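You operate a simulated robot arm through the tools that you are given. There is no shell and no other tool.

The job below is to be done with a simulated robot arm. You get a single attempt, and the scene is never put back.

Task
Join the pierced slat to the dark block with the two long dowels.
Fine: slat first on to the bench close beside the block, wall side; a dowel in each hole, slat down flat over them; the short dowel stays in the rack.
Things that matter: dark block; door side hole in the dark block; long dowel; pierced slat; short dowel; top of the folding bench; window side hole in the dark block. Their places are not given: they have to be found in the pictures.

The check looks at the end state, three seconds after you hand in, the way a careful person would. Anything else that was tipped, shoved, dropped, spilled or broken makes it a failure.

Robot
A 7-joint arm with a two-finger parallel gripper, fixed in place. Base frame: the origin is on the floor under the middle of its stand, x ahead of it, y to its left, z up. Units: cm, rad, N and s.
With the tool pointing down near the work surface it reaches from about 24 to 68 cm from the base axis. Its first joint turns from -1.152 to 1.152 rad. Payload 2.4 kg.
The TCP is the grasp point between the finger pads, 3 cm short of the fingertips. In the tool frame z runs along the fingers and y along their closing line. The gripper opens to 9.4 cm. The fingers are 2.8 cm wide and 1 cm thick; the gripper's body (5 by 9.6 cm) begins 5.5 cm behind the TCP.
Orientation is that of the tool frame in the base frame, as a unit quaternion [x, y, z, w]. With the fingers straight down and closing along the base's y, the tool's x points along the base's -x, its y along +y and its z along -z.

Tools
- The arm moves only by the tool drive_tool. Its argument "targets" is a list of rows, each an object of numbers (a shift or turn left out is 0, a gripper value left out holds the last): "x", "y", "z": the shift along the tool's x, y, z in cm; "rx", "ry", "rz": the turn, a rotation vector about the tool's x, y, z in rad. In form: [{"x": .., "y": .., "z": .., "rx": .., "ry": .., "rz": ..}, ...]. A call has 1 to 20 rows; each row is the pose to reach, as a shift and turn from the pose commanded when the call began, along the tool's axes at that moment. "gripper" is the opening, from 0 (shut) to 1 (fully open), set as the call begins (left out, the last holds). Each row takes 0.2 s and may step no farther than 5 cm and 0.15 rad from the row before; otherwise, or with a gripper value out of range, the whole call is refused. Where a pose cannot be reached the arm comes as near as it can. A force on the tool above 90 N (or 10 N above the force at the start of the call, whichever is more), or a blocked arm, ends the call early, and 0.2 s more pass. Each finger travels about 15.3 cm/s and halts on what it meets, pressing with about 27 N; the grip force reading is that of the motor and also rises with nothing between the fingers. The clock runs only during rows and for 0.2 s after the last one: add rows that repeat a pose to give the fingers time. It gives the time, the measured TCP pose, the force on the tool (base axes), the opening and the grip force at its end, in the units of the frame above (readings bear some noise), with the torque about the TCP (base axes, N m) and any sound that the robot's microphone picked up.
- Cameras (640 x 400 px; columns grow to the right, rows downward): "scene" is fixed at [4.23, 47.97, 143.58]; the picture's right is [-0.68, -0.73, 0.00], its down [-0.47, 0.44, -0.76] and it looks along [0.55, -0.52, -0.65] (base axes); focal length 307 px, centre (320, 200). "wrist" rides on the gripper at [7.6, 1.4, -10.2] in the tool frame; the picture's right is [-0.18, 0.98, 0.00], its down [-0.75, -0.14, -0.64] and it looks along [-0.63, -0.12, 0.77] (tool axes); focal length 243 px, centre (320, 200).
- get_image(camera): a new picture of that camera. The clock stands still meanwhile.
- point_at(camera, pixels): for up to 12 pixels [column, row] of the newest picture of that camera ("zoom" is the newest enlarged one), the place [x, y, z] in the base frame of the surface seen there, good to about 0.3 cm. The clock stands still meanwhile.
- inspect(camera, box): a new picture of the part [left, top, right, bottom] of that camera's present view, enlarged. The clock stands still meanwhile.
- finish_job(): hands the job in; it is judged then, once.

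Open the gripper and draw the arm clear of the work before you hand the job in, unless the task says otherwise.

The tools are called as a command line: name --argument value ..., lists and objects as JSON in quotes. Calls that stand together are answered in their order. drive_tool: Moves the arm, as the interface text tells. Its arguments: {"type":"object","properties":{"targets":{"type":"array","items":{"type":"object","properties":{"x":{"type":"number"},"y":{"type":"number"},"z":{"type":"number"},"rx":{"type":"number"},"ry":{"type":"number"},"rz":{"type":"number"}}}},"gripper":{"type":"number"}},"required":["targets"]} The other tools are called the same way: get_image (camera) takes a picture; point_at (camera, pixels) gives the place of the surface under pixels of a picture; inspect (camera, box) takes an enlarged picture of a part of a camera's view; finish_job () hands the job in.

At the start:

```text
clock: 0.0
position: [37.18, 8.68, 113.17]
orientation: [0.0, 1.0, 0.0, 0.0]
contact_force: [0.7, -0.2, -0.1]
ft_torque: [0.0, -0.04, 0.02]
finger_gap: 9.43
grasp_force: 0.0
```

scene: 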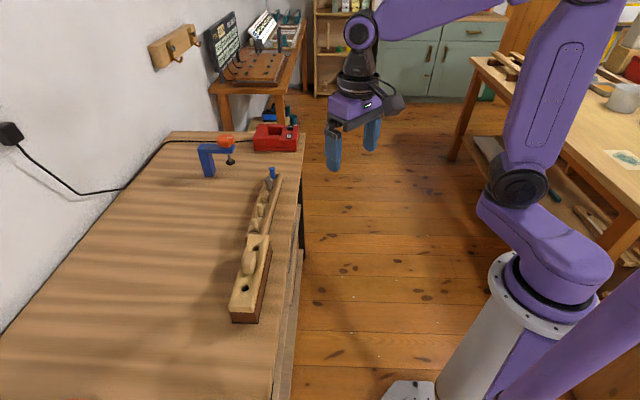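
wrist: 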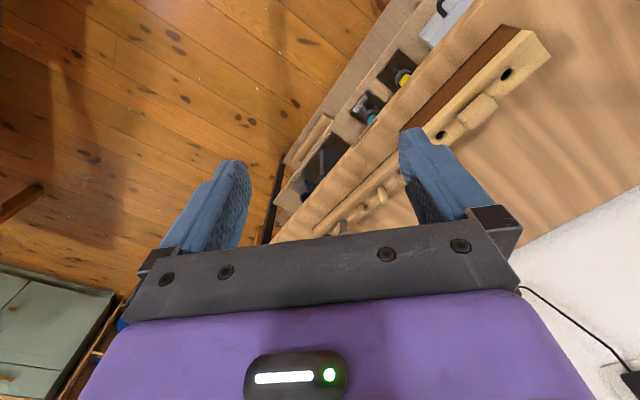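

I start by looking closely at the bench: the block seems to be around scene pixel (250, 280), with a rack behind it around (265, 195). I take enlarged views.

inspect --camera "scene" --box '[200, 220, 310, 330]'

inspect --camera "wrist" --box '[260, 0, 580, 240]'

inspect --camera "scene" --box '[220, 150, 310, 250]'

```text
3.64 times, centred on (255, 275) of scene
```

zoom: 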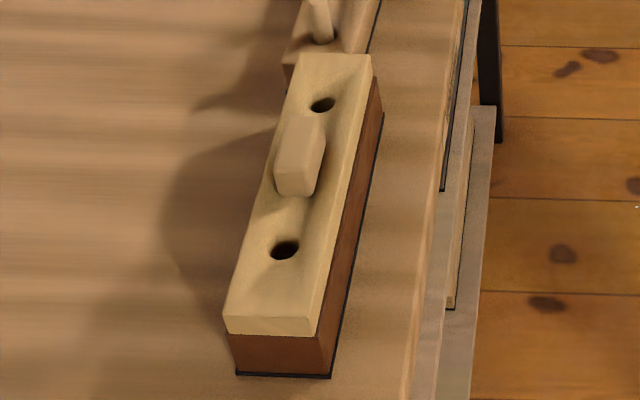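

```text
1.67 times, centred on (420, 120) of wrist
```

zoom: 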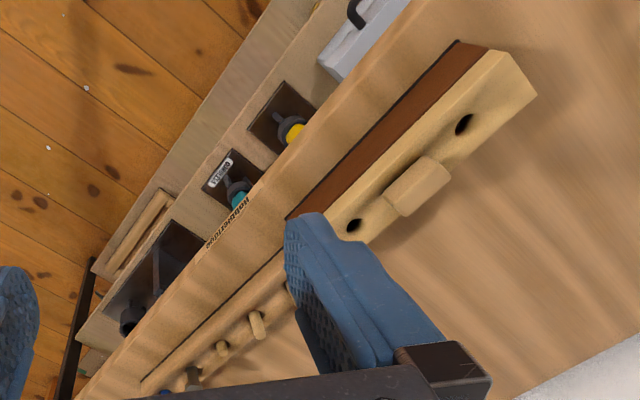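

```text
4.00 times, centred on (265, 200) of scene
```

zoom: 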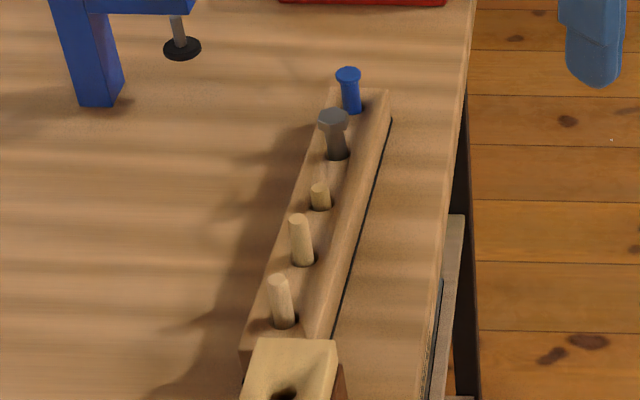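

The pierced slat lies on the dark block with a grip knob in the middle, and the rack behind holds two long dowels, a short one, a bolt and a blue pin. I measure points on the rack in the newest zoom.

point_at --camera "zoom" --pixels '[[277, 280], [283, 318], [298, 220], [303, 260], [318, 186], [320, 206], [333, 118], [347, 74], [385, 100], [325, 330], [265, 325], [130, 250]]'

inspect --camera "scene" --box '[200, 220, 310, 330]'

```text
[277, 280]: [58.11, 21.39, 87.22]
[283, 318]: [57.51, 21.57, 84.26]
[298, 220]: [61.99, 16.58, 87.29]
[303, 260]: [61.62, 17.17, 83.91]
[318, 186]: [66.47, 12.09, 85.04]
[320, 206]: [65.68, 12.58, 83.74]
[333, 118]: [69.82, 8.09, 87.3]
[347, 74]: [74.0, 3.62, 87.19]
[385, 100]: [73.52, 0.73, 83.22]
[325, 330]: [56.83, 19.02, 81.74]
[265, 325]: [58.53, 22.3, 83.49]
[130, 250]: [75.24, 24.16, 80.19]
```

```text
3.64 times, centred on (255, 275) of scene
```

zoom: 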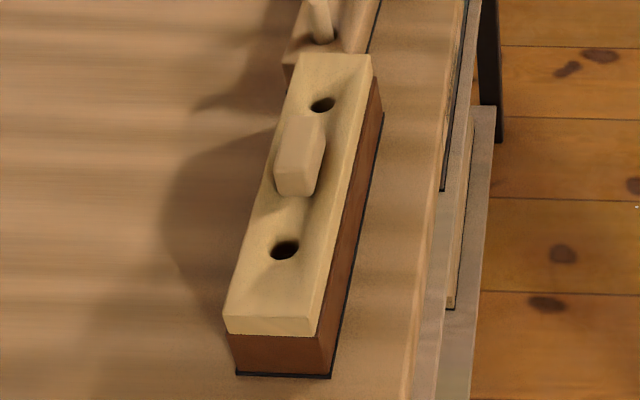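

The dowels stand on a line from about (58, 21.4) to (74, 3.6); bench top is near z 80.2. Now I measure the slat's corners, holes and knob in the newest zoom.

point_at --camera "zoom" --pixels '[[306, 58], [368, 60], [228, 314], [314, 318], [322, 104], [285, 250], [300, 150], [296, 180], [322, 372], [236, 338], [150, 200], [380, 250]]'

point_at --camera "wrist" --pixels '[[505, 73], [442, 134], [480, 105], [545, 58], [525, 38], [530, 150], [600, 250]]'

```text
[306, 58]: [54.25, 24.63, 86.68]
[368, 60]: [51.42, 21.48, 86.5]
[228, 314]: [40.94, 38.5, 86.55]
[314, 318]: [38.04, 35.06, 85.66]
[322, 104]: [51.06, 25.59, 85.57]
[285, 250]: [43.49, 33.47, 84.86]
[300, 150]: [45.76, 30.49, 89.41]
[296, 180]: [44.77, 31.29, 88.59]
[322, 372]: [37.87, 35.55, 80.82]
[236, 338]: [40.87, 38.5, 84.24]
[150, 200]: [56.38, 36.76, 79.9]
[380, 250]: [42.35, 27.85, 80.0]
```

```text
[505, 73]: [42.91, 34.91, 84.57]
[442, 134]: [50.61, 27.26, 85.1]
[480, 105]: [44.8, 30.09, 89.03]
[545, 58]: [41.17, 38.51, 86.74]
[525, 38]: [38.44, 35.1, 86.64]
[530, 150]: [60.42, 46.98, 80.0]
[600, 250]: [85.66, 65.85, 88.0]
```

Bench top is z≈80, slat on block spans about (38,35)–(54,24.6), top at z≈86.6, knob top ≈89.4, long axis ≈ −46° in the base frame. I move to a view pose above the near end, turning the tool about 46° so that the fingers close across the slat.

drive_tool --targets '[{"x": -0.35, "y": 3.41, "z": 1.4, "rz": 0.1}, {"x": -0.7, "y": 6.83, "z": 2.8, "rz": 0.2}, {"x": -1.05, "y": 10.24, "z": 4.2, "rz": 0.3}, {"x": -1.4, "y": 13.65, "z": 5.6, "rz": 0.4}, {"x": -1.75, "y": 17.06, "z": 7.0, "rz": 0.5}, {"x": -2.1, "y": 20.48, "z": 8.4, "rz": 0.6}, {"x": -2.45, "y": 23.89, "z": 9.8, "rz": 0.7}, {"x": -2.8, "y": 27.3, "z": 11.2, "rz": 0.8}, {"x": -2.8, "y": 27.3, "z": 11.2, "rz": 0.806}]' --gripper 1

get_image --camera "wrist"

get_image --camera "scene"

```text
clock: 2.0
position: [39.82, 36.05, 102.06]
orientation: [0.392, 0.92, 0.001, 0.0]
contact_force: [0.1, 0.2, -0.5]
ft_torque: [0.0, 0.05, -0.03]
finger_gap: 9.39
grasp_force: 0.0
```

```text
taken
```

wrist: 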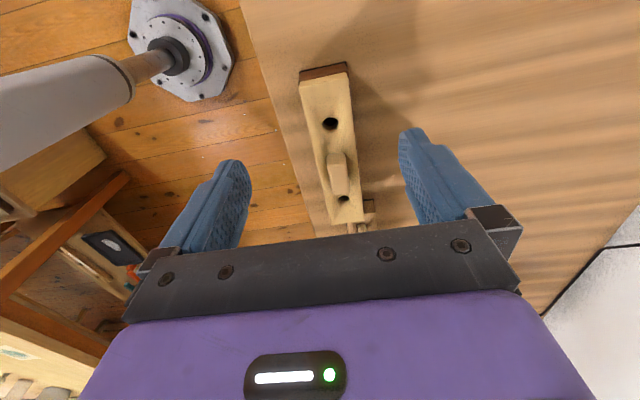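

```text
taken
```

scene: 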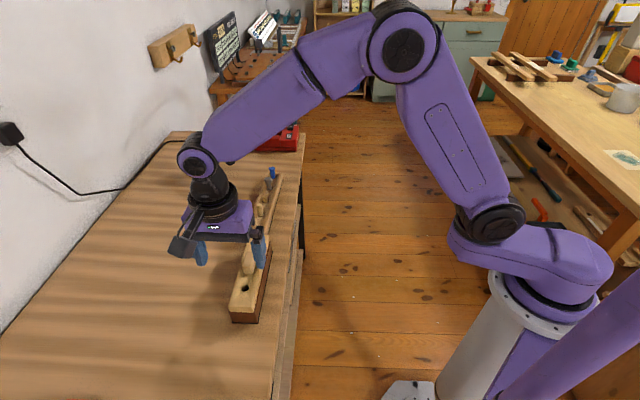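

The tool now points across the slat; in the wrist picture the slat runs from (325,75) to (345,220) with knob at (337,172). I enlarge it to measure edges and holes.

inspect --camera "wrist" --box '[240, 50, 432, 240]'

```text
2.11 times, centred on (336, 145) of wrist
```

zoom: 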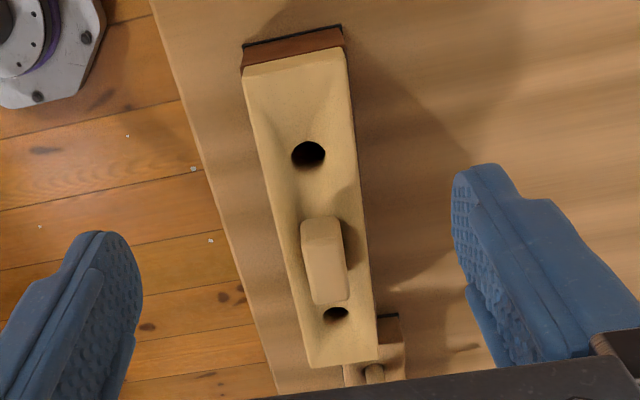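

The picture shows slat corners, both holes and the knob clearly. I measure points along both long edges, the knob's corners and the bench.

point_at --camera "zoom" --pixels '[[247, 72], [343, 52], [312, 362], [375, 355], [262, 160], [354, 145], [308, 165], [336, 317], [306, 230], [337, 226], [346, 296], [318, 302]]'

point_at --camera "zoom" --pixels '[[285, 270], [366, 250], [295, 120], [320, 185], [295, 60], [450, 130], [240, 150], [322, 242], [318, 150], [295, 152], [308, 142], [308, 172]]'

```text
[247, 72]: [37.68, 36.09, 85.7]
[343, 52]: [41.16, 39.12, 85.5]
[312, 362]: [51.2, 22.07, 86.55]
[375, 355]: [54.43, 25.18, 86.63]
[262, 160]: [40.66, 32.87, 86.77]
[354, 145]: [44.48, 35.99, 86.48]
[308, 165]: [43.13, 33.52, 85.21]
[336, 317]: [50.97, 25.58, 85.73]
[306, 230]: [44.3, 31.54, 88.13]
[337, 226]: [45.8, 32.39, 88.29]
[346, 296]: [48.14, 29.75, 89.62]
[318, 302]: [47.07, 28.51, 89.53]
```

```text
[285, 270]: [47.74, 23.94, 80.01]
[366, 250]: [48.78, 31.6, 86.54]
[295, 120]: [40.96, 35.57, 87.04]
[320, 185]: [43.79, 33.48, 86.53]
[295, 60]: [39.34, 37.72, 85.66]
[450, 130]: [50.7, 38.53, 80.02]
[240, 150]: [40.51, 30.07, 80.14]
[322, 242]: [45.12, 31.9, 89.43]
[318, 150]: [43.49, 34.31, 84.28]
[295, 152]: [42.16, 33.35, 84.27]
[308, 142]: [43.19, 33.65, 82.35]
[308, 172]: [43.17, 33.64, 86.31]
```

Averaging the points: slat centre ≈ (46.3, 30.3), long axis ≈ −46°, holes near (42.7,34.2) and (50.4,26.3), knob ≈1.7 cm wide with top at 89.5. I move above the knob to z≈97 and look again.

drive_tool --targets '[{"x": -2.9, "y": 0.25, "z": 1.7}, {"x": -5.8, "y": 0.5, "z": 3.4}, {"x": -8.64, "y": 0.76, "z": 5.0}, {"x": -8.64, "y": 0.76, "z": 5.0}]' --gripper 0.6

get_image --camera "wrist"

inspect --camera "wrist" --box '[230, 0, 430, 250]'

```text
clock: 3.0
position: [46.69, 30.28, 96.95]
orientation: [0.392, 0.92, 0.001, 0.001]
contact_force: [-0.6, 0.4, 0.5]
ft_torque: [0.01, 0.02, 0.02]
finger_gap: 5.64
grasp_force: 0.0
```

```text
taken
```

wrist: 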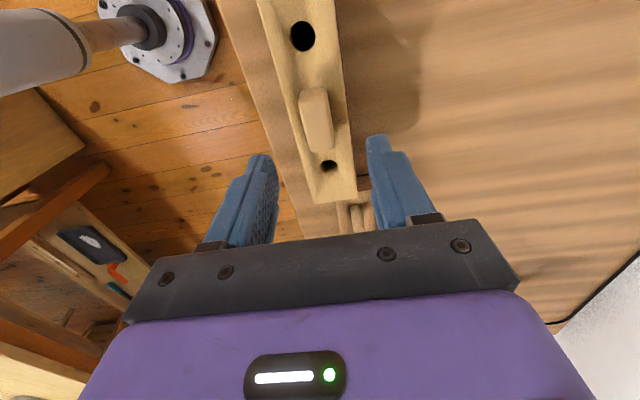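

```text
1.60 times, centred on (330, 125) of wrist
```

zoom: 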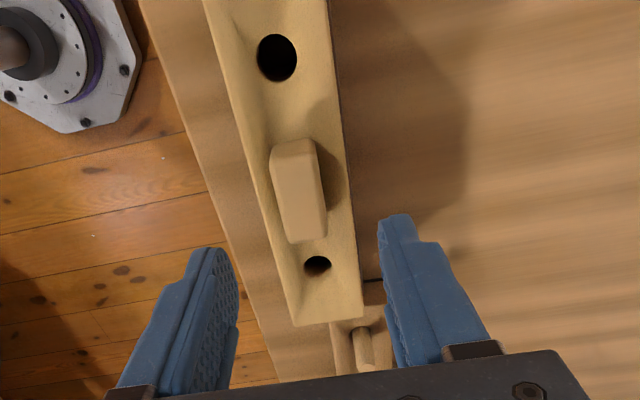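

In the wrist view, the slat edges run parallel to the tool's x, and the knob centre at (316,119) works out at about 0.4–0.9 cm along tool x and −0.12 cm in y from the TCP. I descend straddling the knob, fingertips just above the slat's top, without closing yet.

drive_tool --targets '[{"x": 0.25, "y": -0.06, "z": 2.0}, {"x": 0.5, "y": -0.12, "z": 4.0}, {"x": 0.5, "y": -0.12, "z": 5.5}, {"x": 0.5, "y": -0.12, "z": 6.5}, {"x": 0.5, "y": -0.12, "z": 6.9}, {"x": 0.5, "y": -0.12, "z": 6.9}]' --gripper 0.5

get_image --camera "wrist"

inspect --camera "scene" --box '[180, 180, 340, 330]'

```text
clock: 4.4
position: [46.05, 30.54, 90.09]
orientation: [0.391, 0.92, 0.001, 0.0]
contact_force: [0.5, 1.0, 0.5]
ft_torque: [0.01, 0.06, 0.02]
finger_gap: 4.7
grasp_force: 0.0
```

```text
taken
```

wrist: 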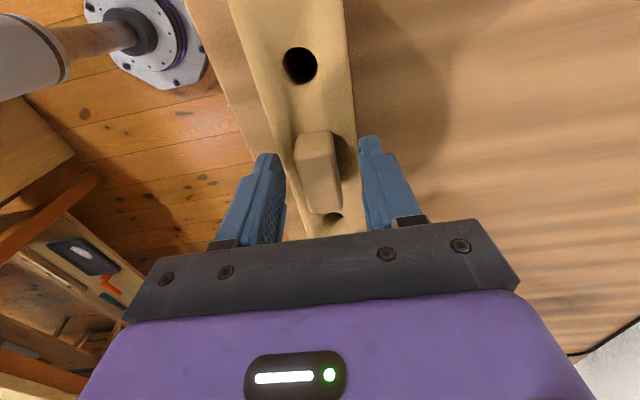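

```text
2.67 times, centred on (260, 255) of scene
```

zoom: 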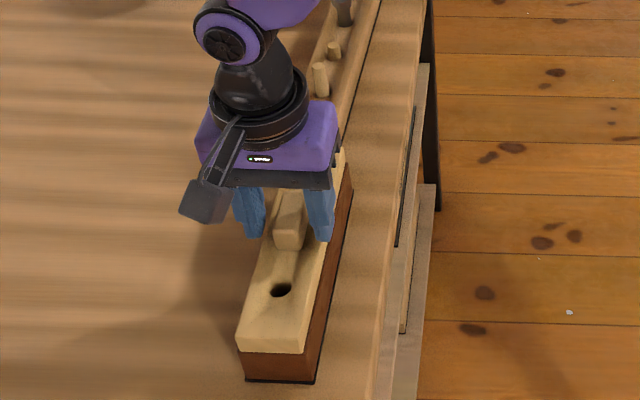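

The fingers straddle the knob (centre ≈ (319,175)). I close the gripper on it.

drive_tool --targets '[{"x": 0}, {"x": 0}, {"x": 0}, {"x": 0}]' --gripper 0

get_image --camera "wrist"

```text
clock: 5.4
position: [46.09, 30.56, 90.11]
orientation: [0.391, 0.92, 0.001, 0.0]
contact_force: [0.0, 0.9, 0.0]
ft_torque: [0.01, 0.0, -0.02]
finger_gap: 2.15
grasp_force: 26.9
```

```text
taken
```

wrist: 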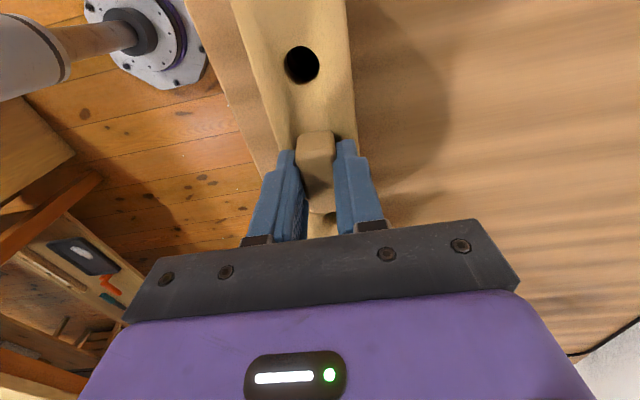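

The knob is held at a gap of 2.15 cm with 27 N. I lift straight up slowly by 6 cm and check.

drive_tool --targets '[{"z": -0.5}, {"z": -1.2}, {"z": -2.2}, {"z": -3.4}, {"z": -4.7}, {"z": -6.0}, {"z": -6.0}]'

get_image --camera "wrist"

inspect --camera "scene" --box '[180, 180, 340, 330]'

```text
clock: 7.0
position: [46.17, 30.56, 96.18]
orientation: [0.392, 0.92, 0.002, 0.001]
contact_force: [0.4, 0.5, -0.6]
ft_torque: [-0.02, -0.01, -0.01]
finger_gap: 2.17
grasp_force: 27.0
```

```text
taken
```

wrist: 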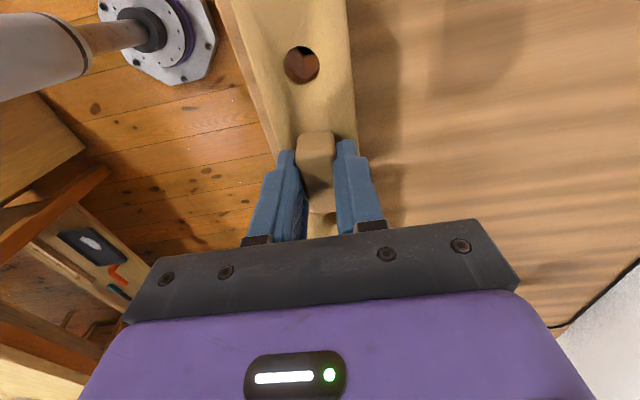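

```text
2.67 times, centred on (260, 255) of scene
```

zoom: 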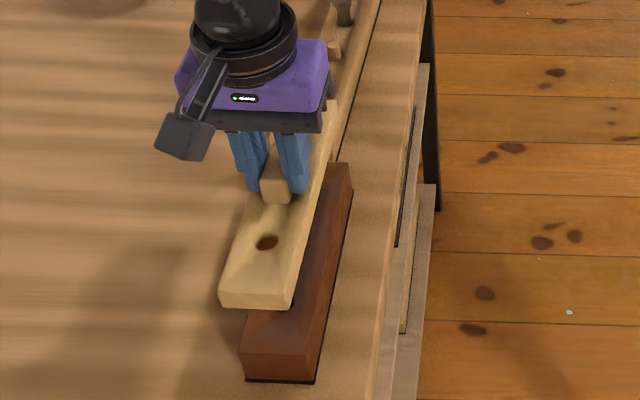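

The slat hangs level in the grip and the dark block is free below it. I shift 6.8 cm toward the wall (tool +y), keeping the height, then look at the uncovered block.

drive_tool --targets '[{"y": 2.0}, {"y": 4.5}, {"y": 6.8}, {"y": 6.8}, {"y": 6.8}]'

get_image --camera "wrist"

inspect --camera "scene" --box '[180, 180, 340, 330]'

```text
clock: 8.2
position: [50.95, 35.22, 96.09]
orientation: [0.391, 0.92, 0.0, 0.0]
contact_force: [-1.0, 0.9, -1.3]
ft_torque: [0.0, 0.01, 0.02]
finger_gap: 2.11
grasp_force: 27.0
```

```text
taken
```

wrist: 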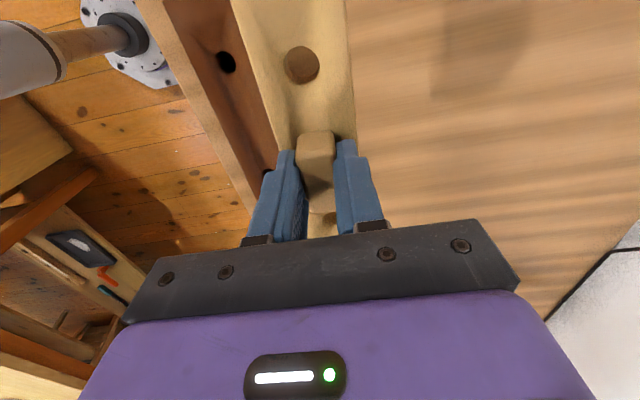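

```text
2.67 times, centred on (260, 255) of scene
```

zoom: 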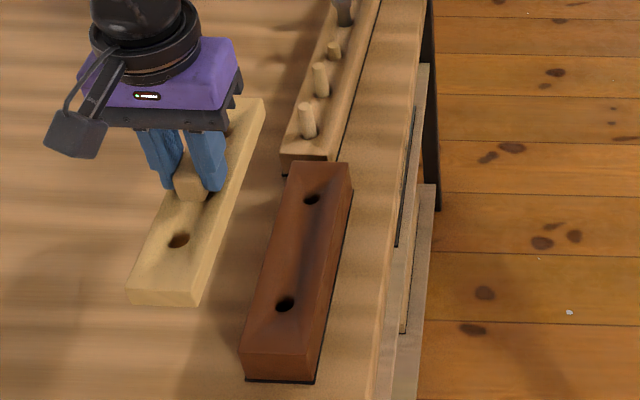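

The dark block with its two holes (zoom (285,304) and (311,199)) is now fully visible in the scene picture. I measure its top and hole positions before lowering.

point_at --camera "zoom" --pixels '[[285, 304], [311, 199], [294, 164], [347, 168], [244, 352], [313, 350], [270, 330], [300, 250], [325, 180], [230, 300], [290, 312], [316, 204]]'

inspect --camera "wrist" --box '[160, 0, 360, 200]'

```text
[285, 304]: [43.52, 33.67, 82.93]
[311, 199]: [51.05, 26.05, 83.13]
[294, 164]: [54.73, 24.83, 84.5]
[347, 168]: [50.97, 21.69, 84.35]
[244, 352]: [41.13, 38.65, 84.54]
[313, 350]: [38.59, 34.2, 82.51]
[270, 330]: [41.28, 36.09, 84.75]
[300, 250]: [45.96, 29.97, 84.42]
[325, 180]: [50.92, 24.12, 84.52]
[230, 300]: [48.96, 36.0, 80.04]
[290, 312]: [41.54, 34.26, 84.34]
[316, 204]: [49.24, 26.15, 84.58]
```

```text
2.00 times, centred on (260, 100) of wrist
```

zoom: 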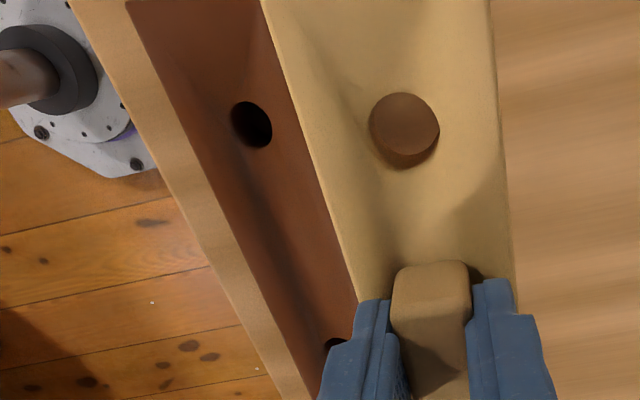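

Block top is at z≈84.5, so the slat's underside is about 5.6 cm under the TCP. I lower it over clear bench to just above the surface.

drive_tool --targets '[{"z": 2.0}, {"z": 4.0}, {"z": 6.0}, {"z": 7.8}, {"z": 9.0}, {"z": 9.6}, {"z": 9.9}, {"z": 10.1}, {"z": 10.1}]'

inspect --camera "scene" --box '[160, 180, 320, 330]'

```text
clock: 10.2
position: [51.02, 35.28, 85.93]
orientation: [0.392, 0.92, 0.001, 0.001]
contact_force: [-0.1, 0.1, -1.6]
ft_torque: [-0.02, 0.0, 0.02]
finger_gap: 2.14
grasp_force: 26.5
```

```text
2.67 times, centred on (240, 255) of scene
```

zoom: 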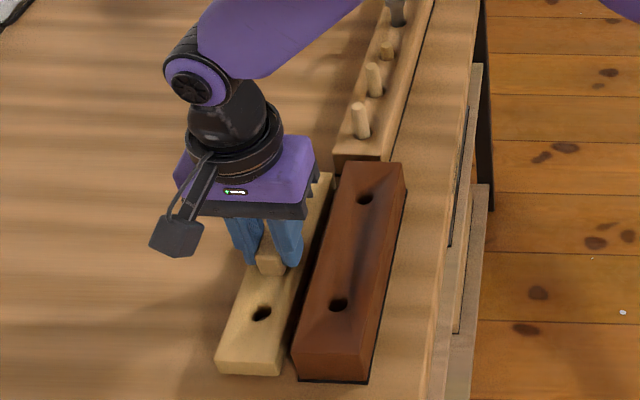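

The slat is almost on the bench, no contact force yet (−1.6 N). I go down in 1 mm steps until contact shows.

drive_tool --targets '[{"z": 0.1}, {"z": 0.2}, {"z": 0.25}, {"z": 0.25}]'

```text
clock: 11.2
position: [50.99, 35.19, 85.68]
orientation: [0.392, 0.92, 0.0, 0.0]
contact_force: [-0.3, 0.0, -1.0]
ft_torque: [0.01, 0.02, 0.01]
finger_gap: 2.13
grasp_force: 27.4
```

No contact yet at TCP z 85.68; I continue in small steps.

drive_tool --targets '[{"z": 0.05}, {"z": 0.1}, {"z": 0.15}, {"z": 0.15}]'

```text
clock: 12.2
position: [51.09, 35.39, 85.6]
orientation: [0.391, 0.92, -0.001, 0.0]
contact_force: [0.0, -1.6, -1.2]
ft_torque: [-0.05, -0.01, 0.0]
finger_gap: 2.14
grasp_force: 26.8
```

Still around 85.55–85.6 without a clear contact force. I continue 0.15 cm further.

drive_tool --targets '[{"z": 0.05}, {"z": 0.1}, {"z": 0.15}, {"z": 0.15}]'

inspect --camera "scene" --box '[200, 240, 290, 330]'

```text
clock: 13.2
position: [50.99, 35.26, 85.6]
orientation: [0.392, 0.92, 0.001, 0.0]
contact_force: [-7.1, -5.7, 20.2]
ft_torque: [-0.14, 0.27, 0.02]
finger_gap: 2.13
grasp_force: 27.1
```

```text
4.44 times, centred on (245, 285) of scene
```

zoom: 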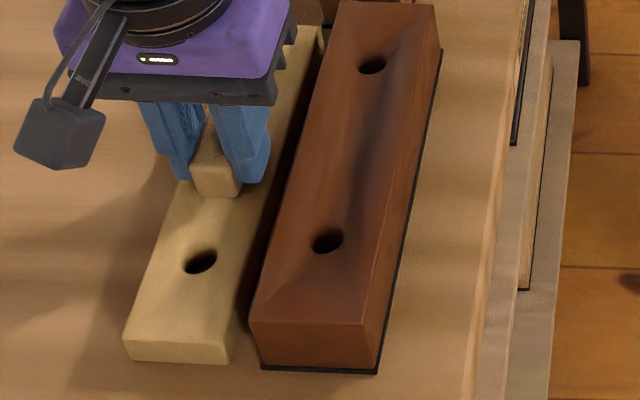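

Contact: 20 N upward, so the slat rests on the bench. I relax by 1 mm and open the gripper only to 0.4 so that the fingers don't reach the block, then rise straight up.

drive_tool --targets '[{"z": -0.1}, {"z": -0.12}, {"z": -0.12}]'

drive_tool --targets '[{"z": 0}, {"z": 0}, {"z": 0}]' --gripper 0.4

drive_tool --targets '[{"z": -1.0}, {"z": -3.0}, {"z": -5.5}, {"z": -8.5}, {"z": -11.5}, {"z": -11.5}]'

get_image --camera "wrist"

inspect --camera "scene" --box '[180, 200, 300, 330]'

```text
clock: 14.0
position: [50.96, 35.33, 85.62]
orientation: [0.391, 0.92, 0.001, 0.0]
contact_force: [-3.9, -4.1, 15.9]
ft_torque: [-0.14, 0.07, -0.01]
finger_gap: 2.14
grasp_force: 27.2
```

```text
clock: 14.8
position: [50.95, 35.41, 85.64]
orientation: [0.391, 0.92, 0.0, 0.0]
contact_force: [-0.2, 0.8, 0.4]
ft_torque: [0.0, -0.02, 0.03]
finger_gap: 3.74
grasp_force: 0.0
```

```text
clock: 16.2
position: [50.96, 35.24, 96.98]
orientation: [0.391, 0.92, 0.0, 0.0]
contact_force: [-1.3, 0.2, 0.6]
ft_torque: [0.03, 0.01, -0.02]
finger_gap: 3.74
grasp_force: 0.1
```

```text
taken
```

wrist: 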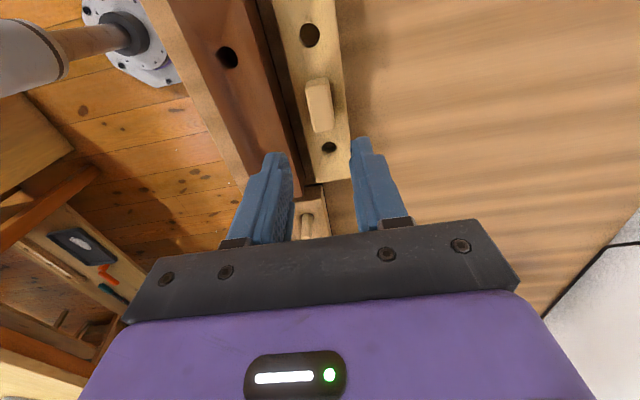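

```text
3.08 times, centred on (240, 265) of scene
```

zoom: 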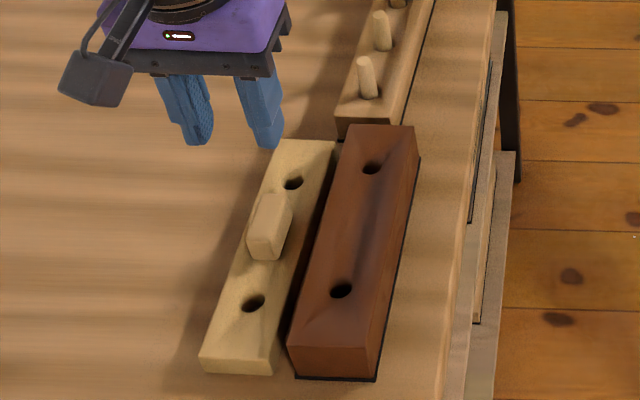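

The slat lies flat beside the block on the wall side, everything undisturbed. Now I move at z≈97 over the first long dowel (about (58.1, 21.4)) to measure the dowels from the wrist camera.

drive_tool --targets '[{"x": -3.7, "y": -1.1}, {"x": -7.4, "y": -2.2}, {"x": -11.1, "y": -3.4}, {"x": -14.86, "y": -4.51}, {"x": -14.86, "y": -4.51}, {"x": -14.86, "y": -4.51}]'

get_image --camera "wrist"

inspect --camera "wrist" --box '[240, 60, 420, 240]'

```text
clock: 17.6
position: [58.01, 21.19, 97.1]
orientation: [0.392, 0.92, 0.0, 0.0]
contact_force: [0.2, -0.5, -0.3]
ft_torque: [-0.02, 0.01, 0.0]
finger_gap: 3.74
grasp_force: 0.0
```

```text
taken
```

wrist: 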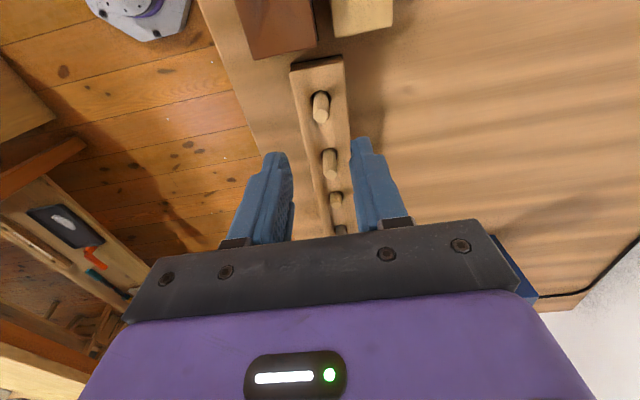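

```text
2.22 times, centred on (330, 150) of wrist
```

zoom: 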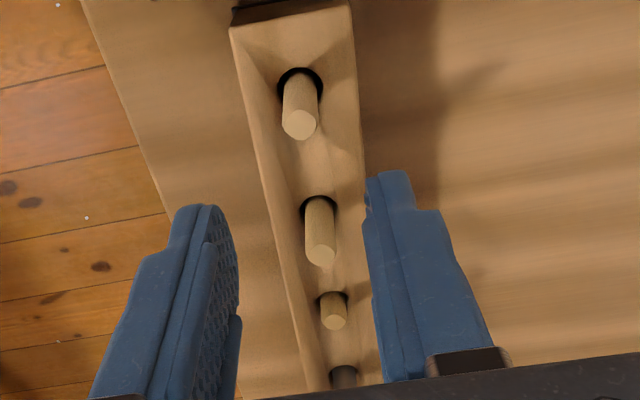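

Dowel 1's top is at zoom (300,125), dowel 2's at (321,252), the short one at (334,322). I measure top heights and rack top.

point_at --camera "zoom" --pixels '[[300, 125], [298, 128], [321, 252], [320, 256], [334, 322], [270, 120], [335, 120], [300, 165], [345, 230], [285, 230], [240, 35], [345, 15]]'

inspect --camera "wrist" --box '[290, 70, 370, 120]'

```text
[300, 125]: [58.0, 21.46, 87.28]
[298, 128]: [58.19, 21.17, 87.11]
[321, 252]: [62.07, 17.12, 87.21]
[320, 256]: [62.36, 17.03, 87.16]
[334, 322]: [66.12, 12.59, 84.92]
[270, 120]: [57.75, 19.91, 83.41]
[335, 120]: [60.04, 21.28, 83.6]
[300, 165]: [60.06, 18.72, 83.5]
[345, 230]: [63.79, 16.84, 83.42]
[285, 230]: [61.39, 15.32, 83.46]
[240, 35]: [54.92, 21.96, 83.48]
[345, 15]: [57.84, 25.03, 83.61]
```

```text
8.00 times, centred on (330, 95) of wrist
```

zoom: 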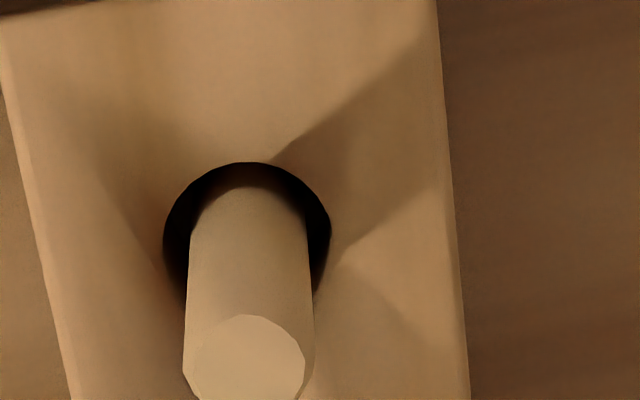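

Dowel 1 top centre comes out at about tool (+0.18, +0.14) from the TCP, top z≈87.2, rack top 83.5, diameter ≈1.35. I descend so the fingertips straddle the top 2 cm of it, then close.

drive_tool --targets '[{"x": 0.18, "y": 0.14, "z": 3.0}, {"x": 0.18, "y": 0.14, "z": 5.5}, {"x": 0.18, "y": 0.14, "z": 7.5}, {"x": 0.18, "y": 0.14, "z": 8.6}, {"x": 0.18, "y": 0.14, "z": 9.1}, {"x": 0.18, "y": 0.14, "z": 9.1}]' --gripper 0.4

inspect --camera "wrist" --box '[240, 80, 420, 240]'

inspect --camera "scene" --box '[200, 150, 320, 260]'

```text
clock: 19.0
position: [57.96, 21.58, 88.06]
orientation: [0.391, 0.92, 0.001, 0.0]
contact_force: [0.4, -0.2, 0.7]
ft_torque: [0.01, 0.02, -0.01]
finger_gap: 3.79
grasp_force: 0.0
```

```text
2.50 times, centred on (330, 160) of wrist
```

zoom: 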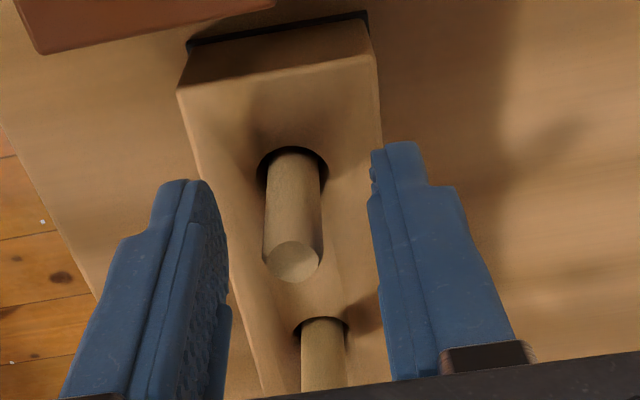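

```text
3.64 times, centred on (260, 205) of scene
```

zoom: 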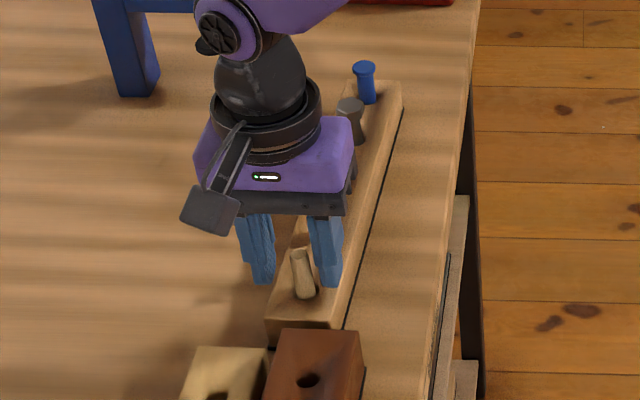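

The dowel top is at full-picture (319,185), slightly on the −x side of the TCP. I nudge −0.15 cm in x and −0.08 in y and close on it.

drive_tool --targets '[{"x": -0.15, "y": -0.08}, {"x": -0.15, "y": -0.08}]'

drive_tool --targets '[{"x": 0}, {"x": 0}, {"x": 0}, {"x": 0}]' --gripper 0

get_image --camera "wrist"

inspect --camera "wrist" --box '[240, 80, 420, 240]'

```text
clock: 19.6
position: [57.98, 21.46, 88.0]
orientation: [0.392, 0.92, 0.001, 0.0]
contact_force: [-0.9, 0.0, 0.2]
ft_torque: [0.02, 0.03, 0.01]
finger_gap: 3.77
grasp_force: 0.0
```

```text
clock: 20.6
position: [58.08, 21.43, 87.9]
orientation: [0.392, 0.92, 0.001, 0.001]
contact_force: [-0.5, -0.1, 1.9]
ft_torque: [-0.08, 0.05, 0.02]
finger_gap: 0.95
grasp_force: 27.0
```

```text
taken
```

wrist: 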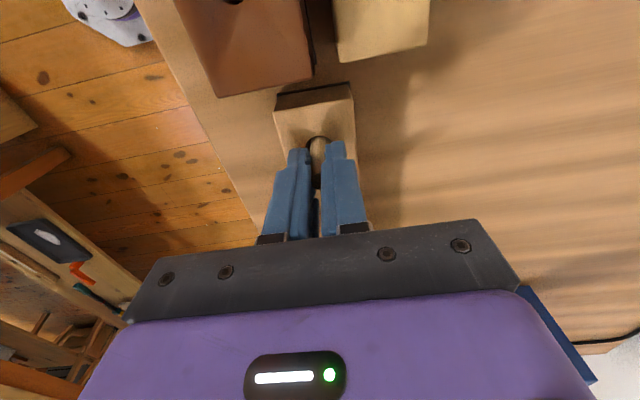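

```text
2.50 times, centred on (330, 160) of wrist
```

zoom: 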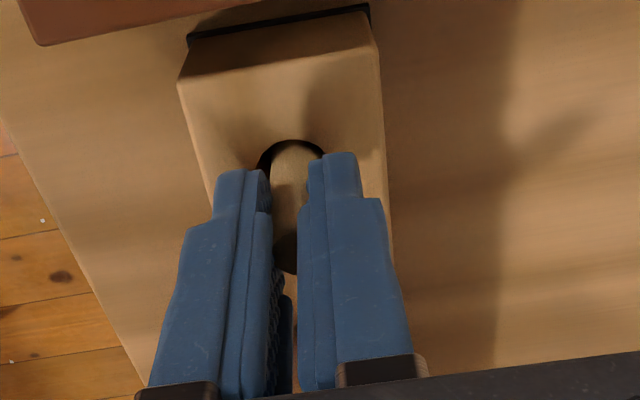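

The gap closed to 0.95 cm, narrower than I expected for the dowel, so I look closely at how it is held.

inspect --camera "wrist" --box '[280, 120, 360, 200]'

inspect --camera "scene" --box '[240, 190, 310, 250]'

```text
5.00 times, centred on (320, 160) of wrist
```

zoom: 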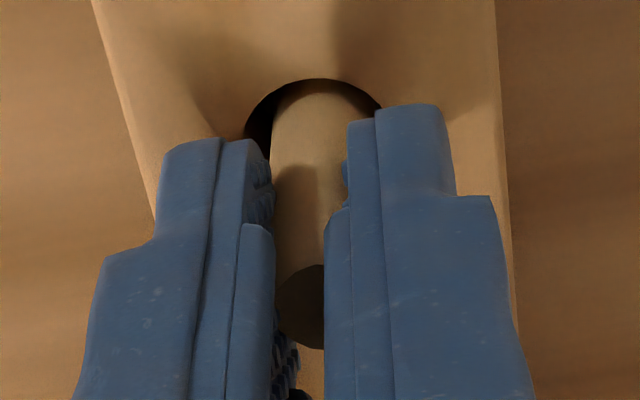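

```text
6.67 times, centred on (275, 220) of scene
```

zoom: 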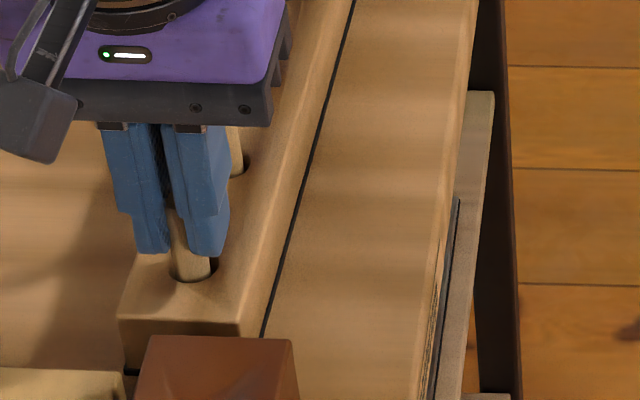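

The dowel is seated in the grooved fingertip section with its top visible at zoom (303,305). I lift slowly and check that it comes along.

drive_tool --targets '[{"z": -0.3}, {"z": -0.8}, {"z": -1.5}, {"z": -1.5}]'

inspect --camera "wrist" --box '[270, 100, 370, 200]'

inspect --camera "scene" --box '[240, 190, 310, 250]'

```text
clock: 21.6
position: [58.0, 21.5, 89.53]
orientation: [0.392, 0.92, 0.0, -0.001]
contact_force: [0.0, -0.4, -0.1]
ft_torque: [0.02, -0.01, 0.0]
finger_gap: 1.21
grasp_force: 27.1
```

```text
4.00 times, centred on (320, 150) of wrist
```

zoom: 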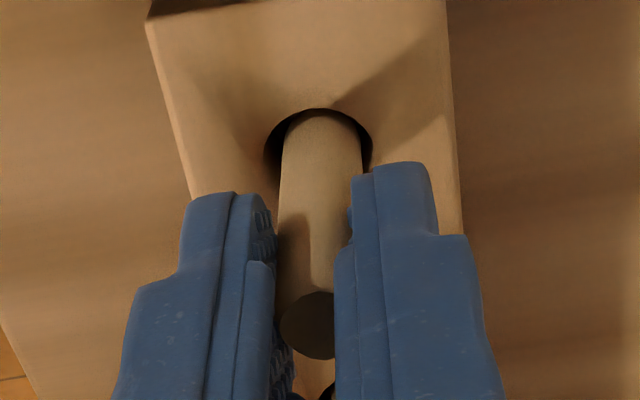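

```text
6.67 times, centred on (275, 220) of scene
```

zoom: 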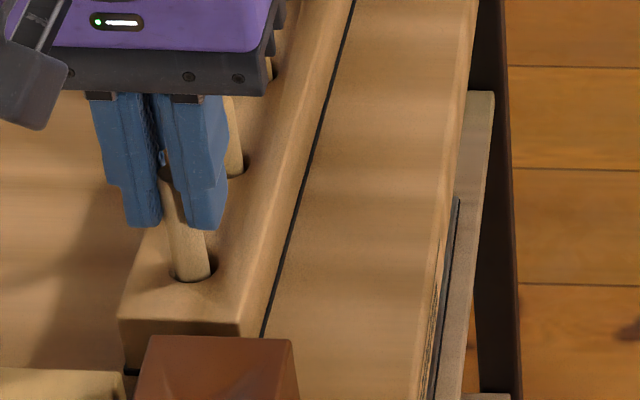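

The dowel came up with the gripper (its top stays at the same picture place, gap now 1.21). I continue lifting until it is clear of the rack.

drive_tool --targets '[{"z": -1.0}, {"z": -2.2}, {"z": -3.6}, {"z": -5.0}, {"z": -6.5}, {"z": -7.5}, {"z": -7.5}]'

get_image --camera "wrist"

inspect --camera "wrist" --box '[270, 60, 390, 200]'

inspect --camera "scene" --box '[220, 150, 320, 250]'

```text
clock: 23.2
position: [58.08, 21.54, 97.0]
orientation: [0.392, 0.92, 0.0, 0.0]
contact_force: [0.3, -0.5, -0.3]
ft_torque: [0.02, -0.01, 0.0]
finger_gap: 1.18
grasp_force: 26.7
```

```text
taken
```

wrist: 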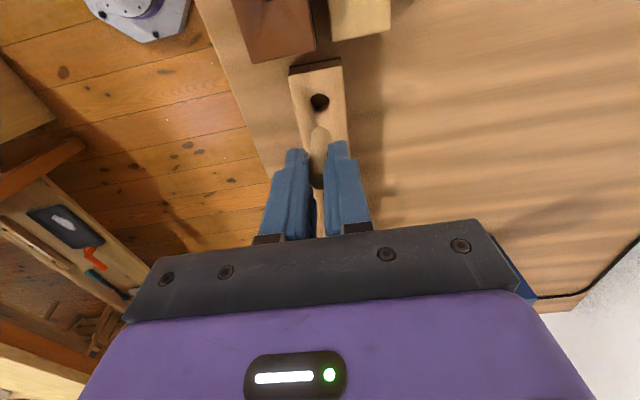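

```text
2.86 times, centred on (330, 130) of wrist
```

zoom: 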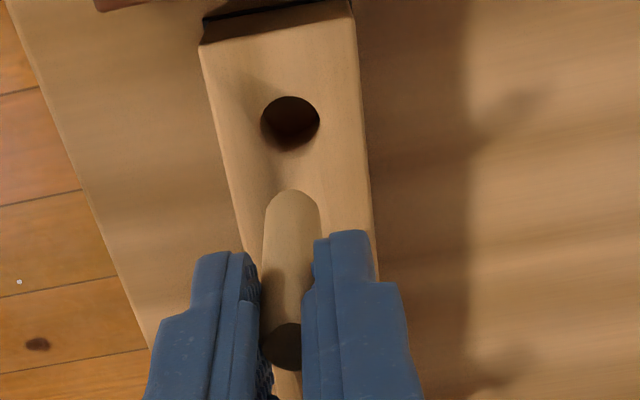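

```text
4.00 times, centred on (270, 200) of scene
```

zoom: 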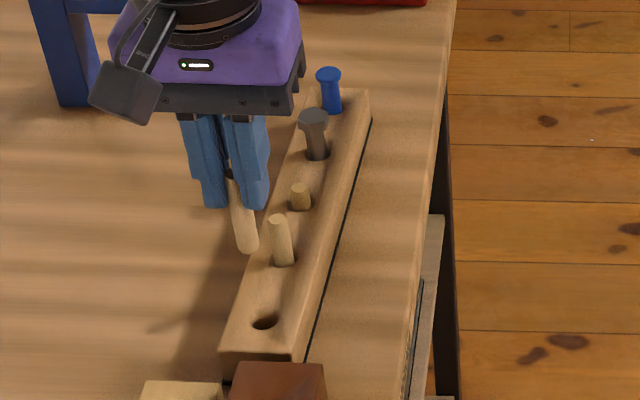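

The dowel hangs free between the fingertips. I measure points on it in both cameras to learn its length and its offset in the tool frame.

point_at --camera "zoom" --pixels '[[247, 251], [246, 246], [241, 225], [234, 205], [230, 174], [240, 250], [254, 248], [263, 321]]'

point_at --camera "wrist" --pixels '[[320, 128], [320, 132], [320, 140], [319, 150], [318, 160], [318, 180], [320, 101]]'

inspect --camera "wrist" --box '[290, 110, 350, 200]'

```text
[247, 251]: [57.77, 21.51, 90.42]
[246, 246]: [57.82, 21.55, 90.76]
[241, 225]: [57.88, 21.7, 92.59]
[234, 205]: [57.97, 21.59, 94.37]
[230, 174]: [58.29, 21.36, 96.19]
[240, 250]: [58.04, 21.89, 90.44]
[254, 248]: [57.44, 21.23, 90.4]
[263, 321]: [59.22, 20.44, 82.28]
```

```text
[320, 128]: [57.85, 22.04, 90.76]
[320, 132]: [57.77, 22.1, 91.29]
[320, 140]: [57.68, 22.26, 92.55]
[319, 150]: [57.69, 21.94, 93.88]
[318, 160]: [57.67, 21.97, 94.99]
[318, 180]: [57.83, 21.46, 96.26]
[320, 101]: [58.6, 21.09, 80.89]
```

```text
4.44 times, centred on (320, 155) of wrist
```

zoom: 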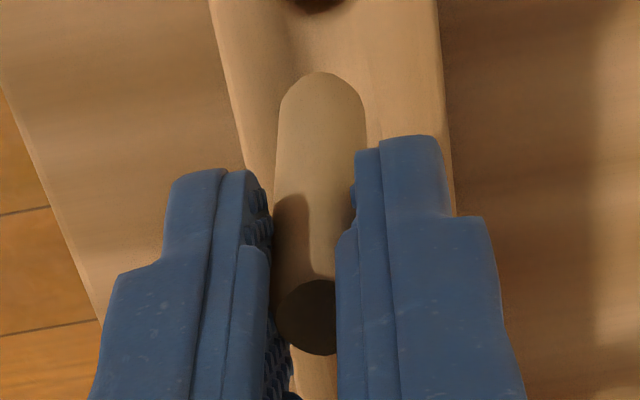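

The dowel is about 5.9 cm long (bottom z≈90.4 at TCP 97), vertical, with its axis ≈(−0.1, +0.05) in the tool frame. I carry it at this height to just short of the door/rack-side block hole (≈(50.3,26.4)), then lower to z≈94 for a close look.

drive_tool --targets '[{"x": 2.3, "y": -0.7}, {"x": 4.6, "y": -1.4}, {"x": 6.96, "y": -2.19}, {"x": 6.96, "y": -2.19, "z": 1.5}, {"x": 6.96, "y": -2.19, "z": 3.0}, {"x": 6.96, "y": -2.19, "z": 3.0}]'

get_image --camera "wrist"

inspect --camera "wrist" --box '[270, 60, 370, 200]'

```text
clock: 24.6
position: [51.63, 25.06, 93.98]
orientation: [0.392, 0.92, 0.001, 0.0]
contact_force: [0.0, 0.5, -0.4]
ft_torque: [0.01, -0.02, -0.03]
finger_gap: 1.21
grasp_force: 26.8
```

```text
taken
```

wrist: 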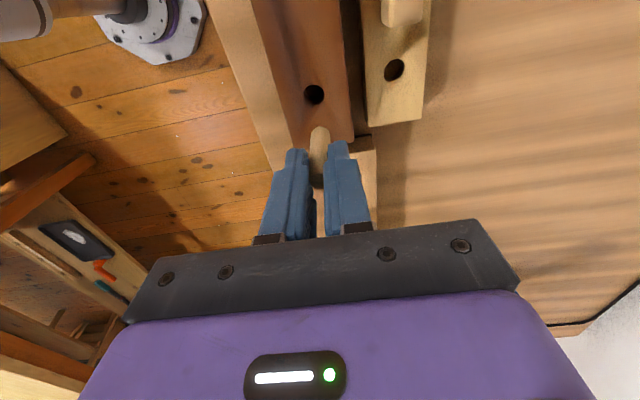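

```text
2.86 times, centred on (320, 130) of wrist
```

zoom: 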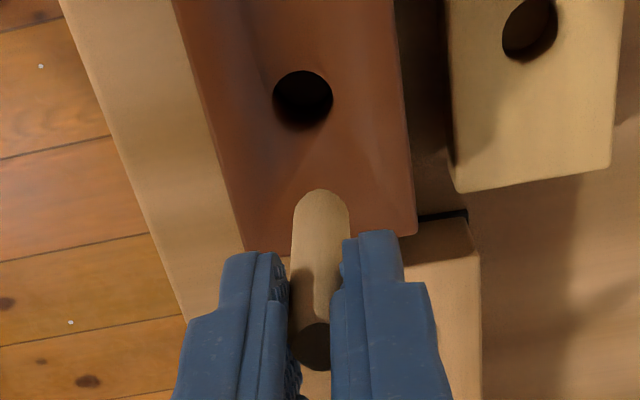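

The block hole (zoom (303,100)) is clear ahead of the dowel. I enlarge for precise measurement.

inspect --camera "wrist" --box '[285, 75, 355, 145]'

point_at --camera "wrist" --pixels '[[314, 80], [314, 110], [300, 95], [329, 95], [290, 100], [345, 120], [320, 115], [330, 80]]'

```text
5.71 times, centred on (320, 110) of wrist
```

zoom: 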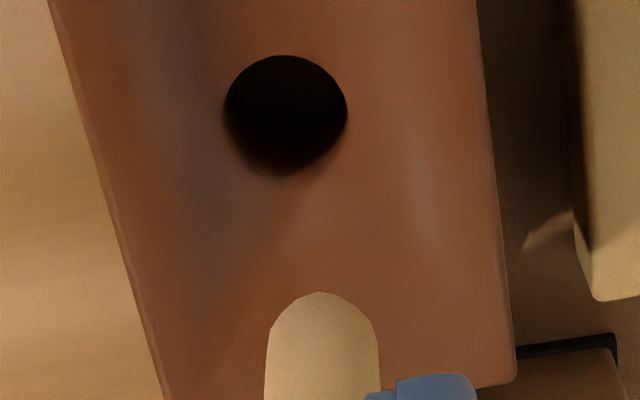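

```text
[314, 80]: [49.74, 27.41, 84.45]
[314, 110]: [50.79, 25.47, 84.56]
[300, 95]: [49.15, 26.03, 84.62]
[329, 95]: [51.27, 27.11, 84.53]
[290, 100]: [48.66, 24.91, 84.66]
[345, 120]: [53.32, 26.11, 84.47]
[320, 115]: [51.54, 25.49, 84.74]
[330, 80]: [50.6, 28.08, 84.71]
```

Ray computation puts the hole centre at tool (1.95, −0.11) and the dowel's bottom at (−0.11, 0.01); hole ≈1.68 wide, dowel ≈1.45. I shift by (+2.06, −0.12), lower to 1 cm above the block, and compare again.

drive_tool --targets '[{"x": 1.0, "y": -0.06}, {"x": 2.06, "y": -0.12}, {"x": 2.06, "y": -0.12, "z": 1.0}, {"x": 2.06, "y": -0.12, "z": 1.8}, {"x": 2.06, "y": -0.12, "z": 1.8}]'

get_image --camera "wrist"

inspect --camera "wrist" --box '[285, 95, 355, 165]'

inspect --camera "scene" --box '[220, 200, 300, 270]'

```text
clock: 25.8
position: [50.04, 26.4, 92.17]
orientation: [0.392, 0.92, 0.0, 0.0]
contact_force: [-0.7, 0.8, -0.5]
ft_torque: [-0.01, -0.01, 0.0]
finger_gap: 1.2
grasp_force: 26.7
```

```text
taken
```

wrist: 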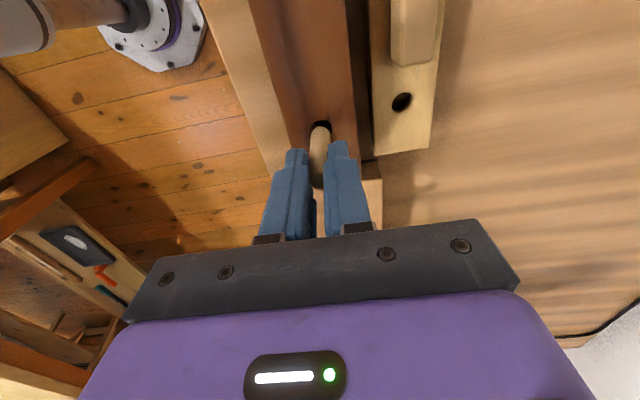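

```text
5.71 times, centred on (320, 130) of wrist
```

zoom: 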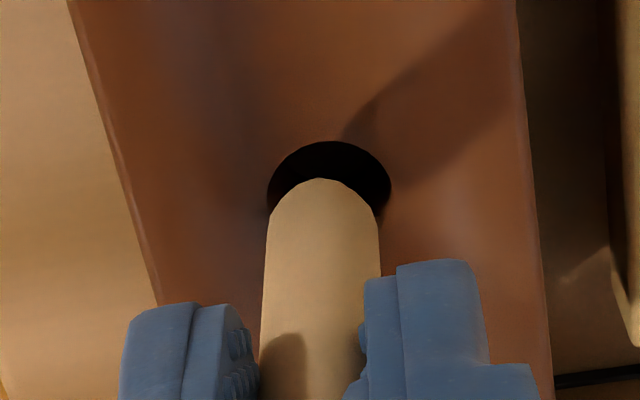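

```text
5.71 times, centred on (260, 235) of scene
```

zoom: 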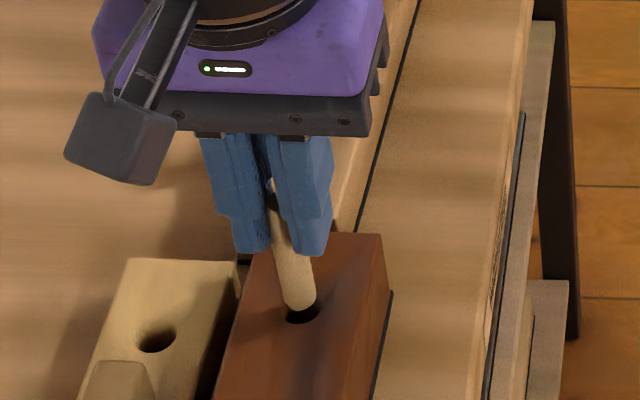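

The hole's visible crescent shows it slightly off the dowel: hole ≈(−0.19, +0.09), dowel ≈(−0.10, +0.04). I correct by (−0.08, +0.05) and lower gently into the hole mouth, watching the force.

drive_tool --targets '[{"x": -0.08, "y": 0.05}, {"x": -0.08, "y": 0.05, "z": 0.4}, {"x": -0.08, "y": 0.05, "z": 0.8}, {"x": -0.08, "y": 0.05, "z": 1.0}, {"x": -0.08, "y": 0.05, "z": 1.2}, {"x": -0.08, "y": 0.05, "z": 1.4}, {"x": -0.08, "y": 0.05, "z": 1.6}, {"x": -0.08, "y": 0.05, "z": 1.6}]'

inspect --camera "wrist" --box '[285, 95, 355, 165]'

inspect --camera "scene" --box '[220, 200, 300, 270]'

```text
clock: 27.6
position: [50.15, 26.43, 90.57]
orientation: [0.391, 0.92, 0.001, -0.001]
contact_force: [-0.3, -0.6, -1.1]
ft_torque: [-0.02, 0.0, -0.01]
finger_gap: 1.21
grasp_force: 27.0
```

```text
5.71 times, centred on (320, 130) of wrist
```

zoom: 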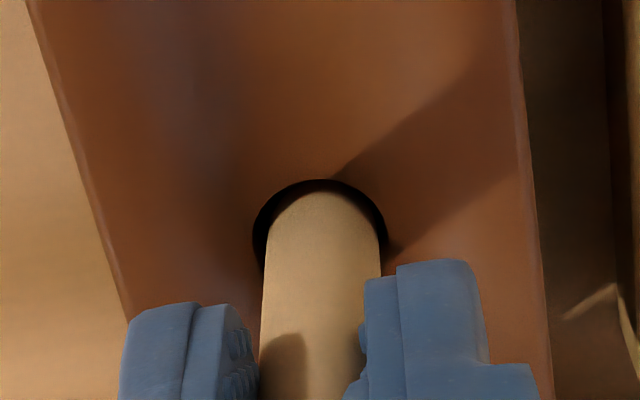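

```text
5.71 times, centred on (260, 235) of scene
```

zoom: 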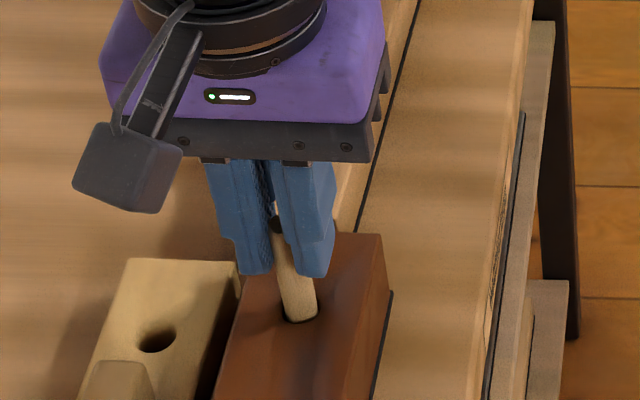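

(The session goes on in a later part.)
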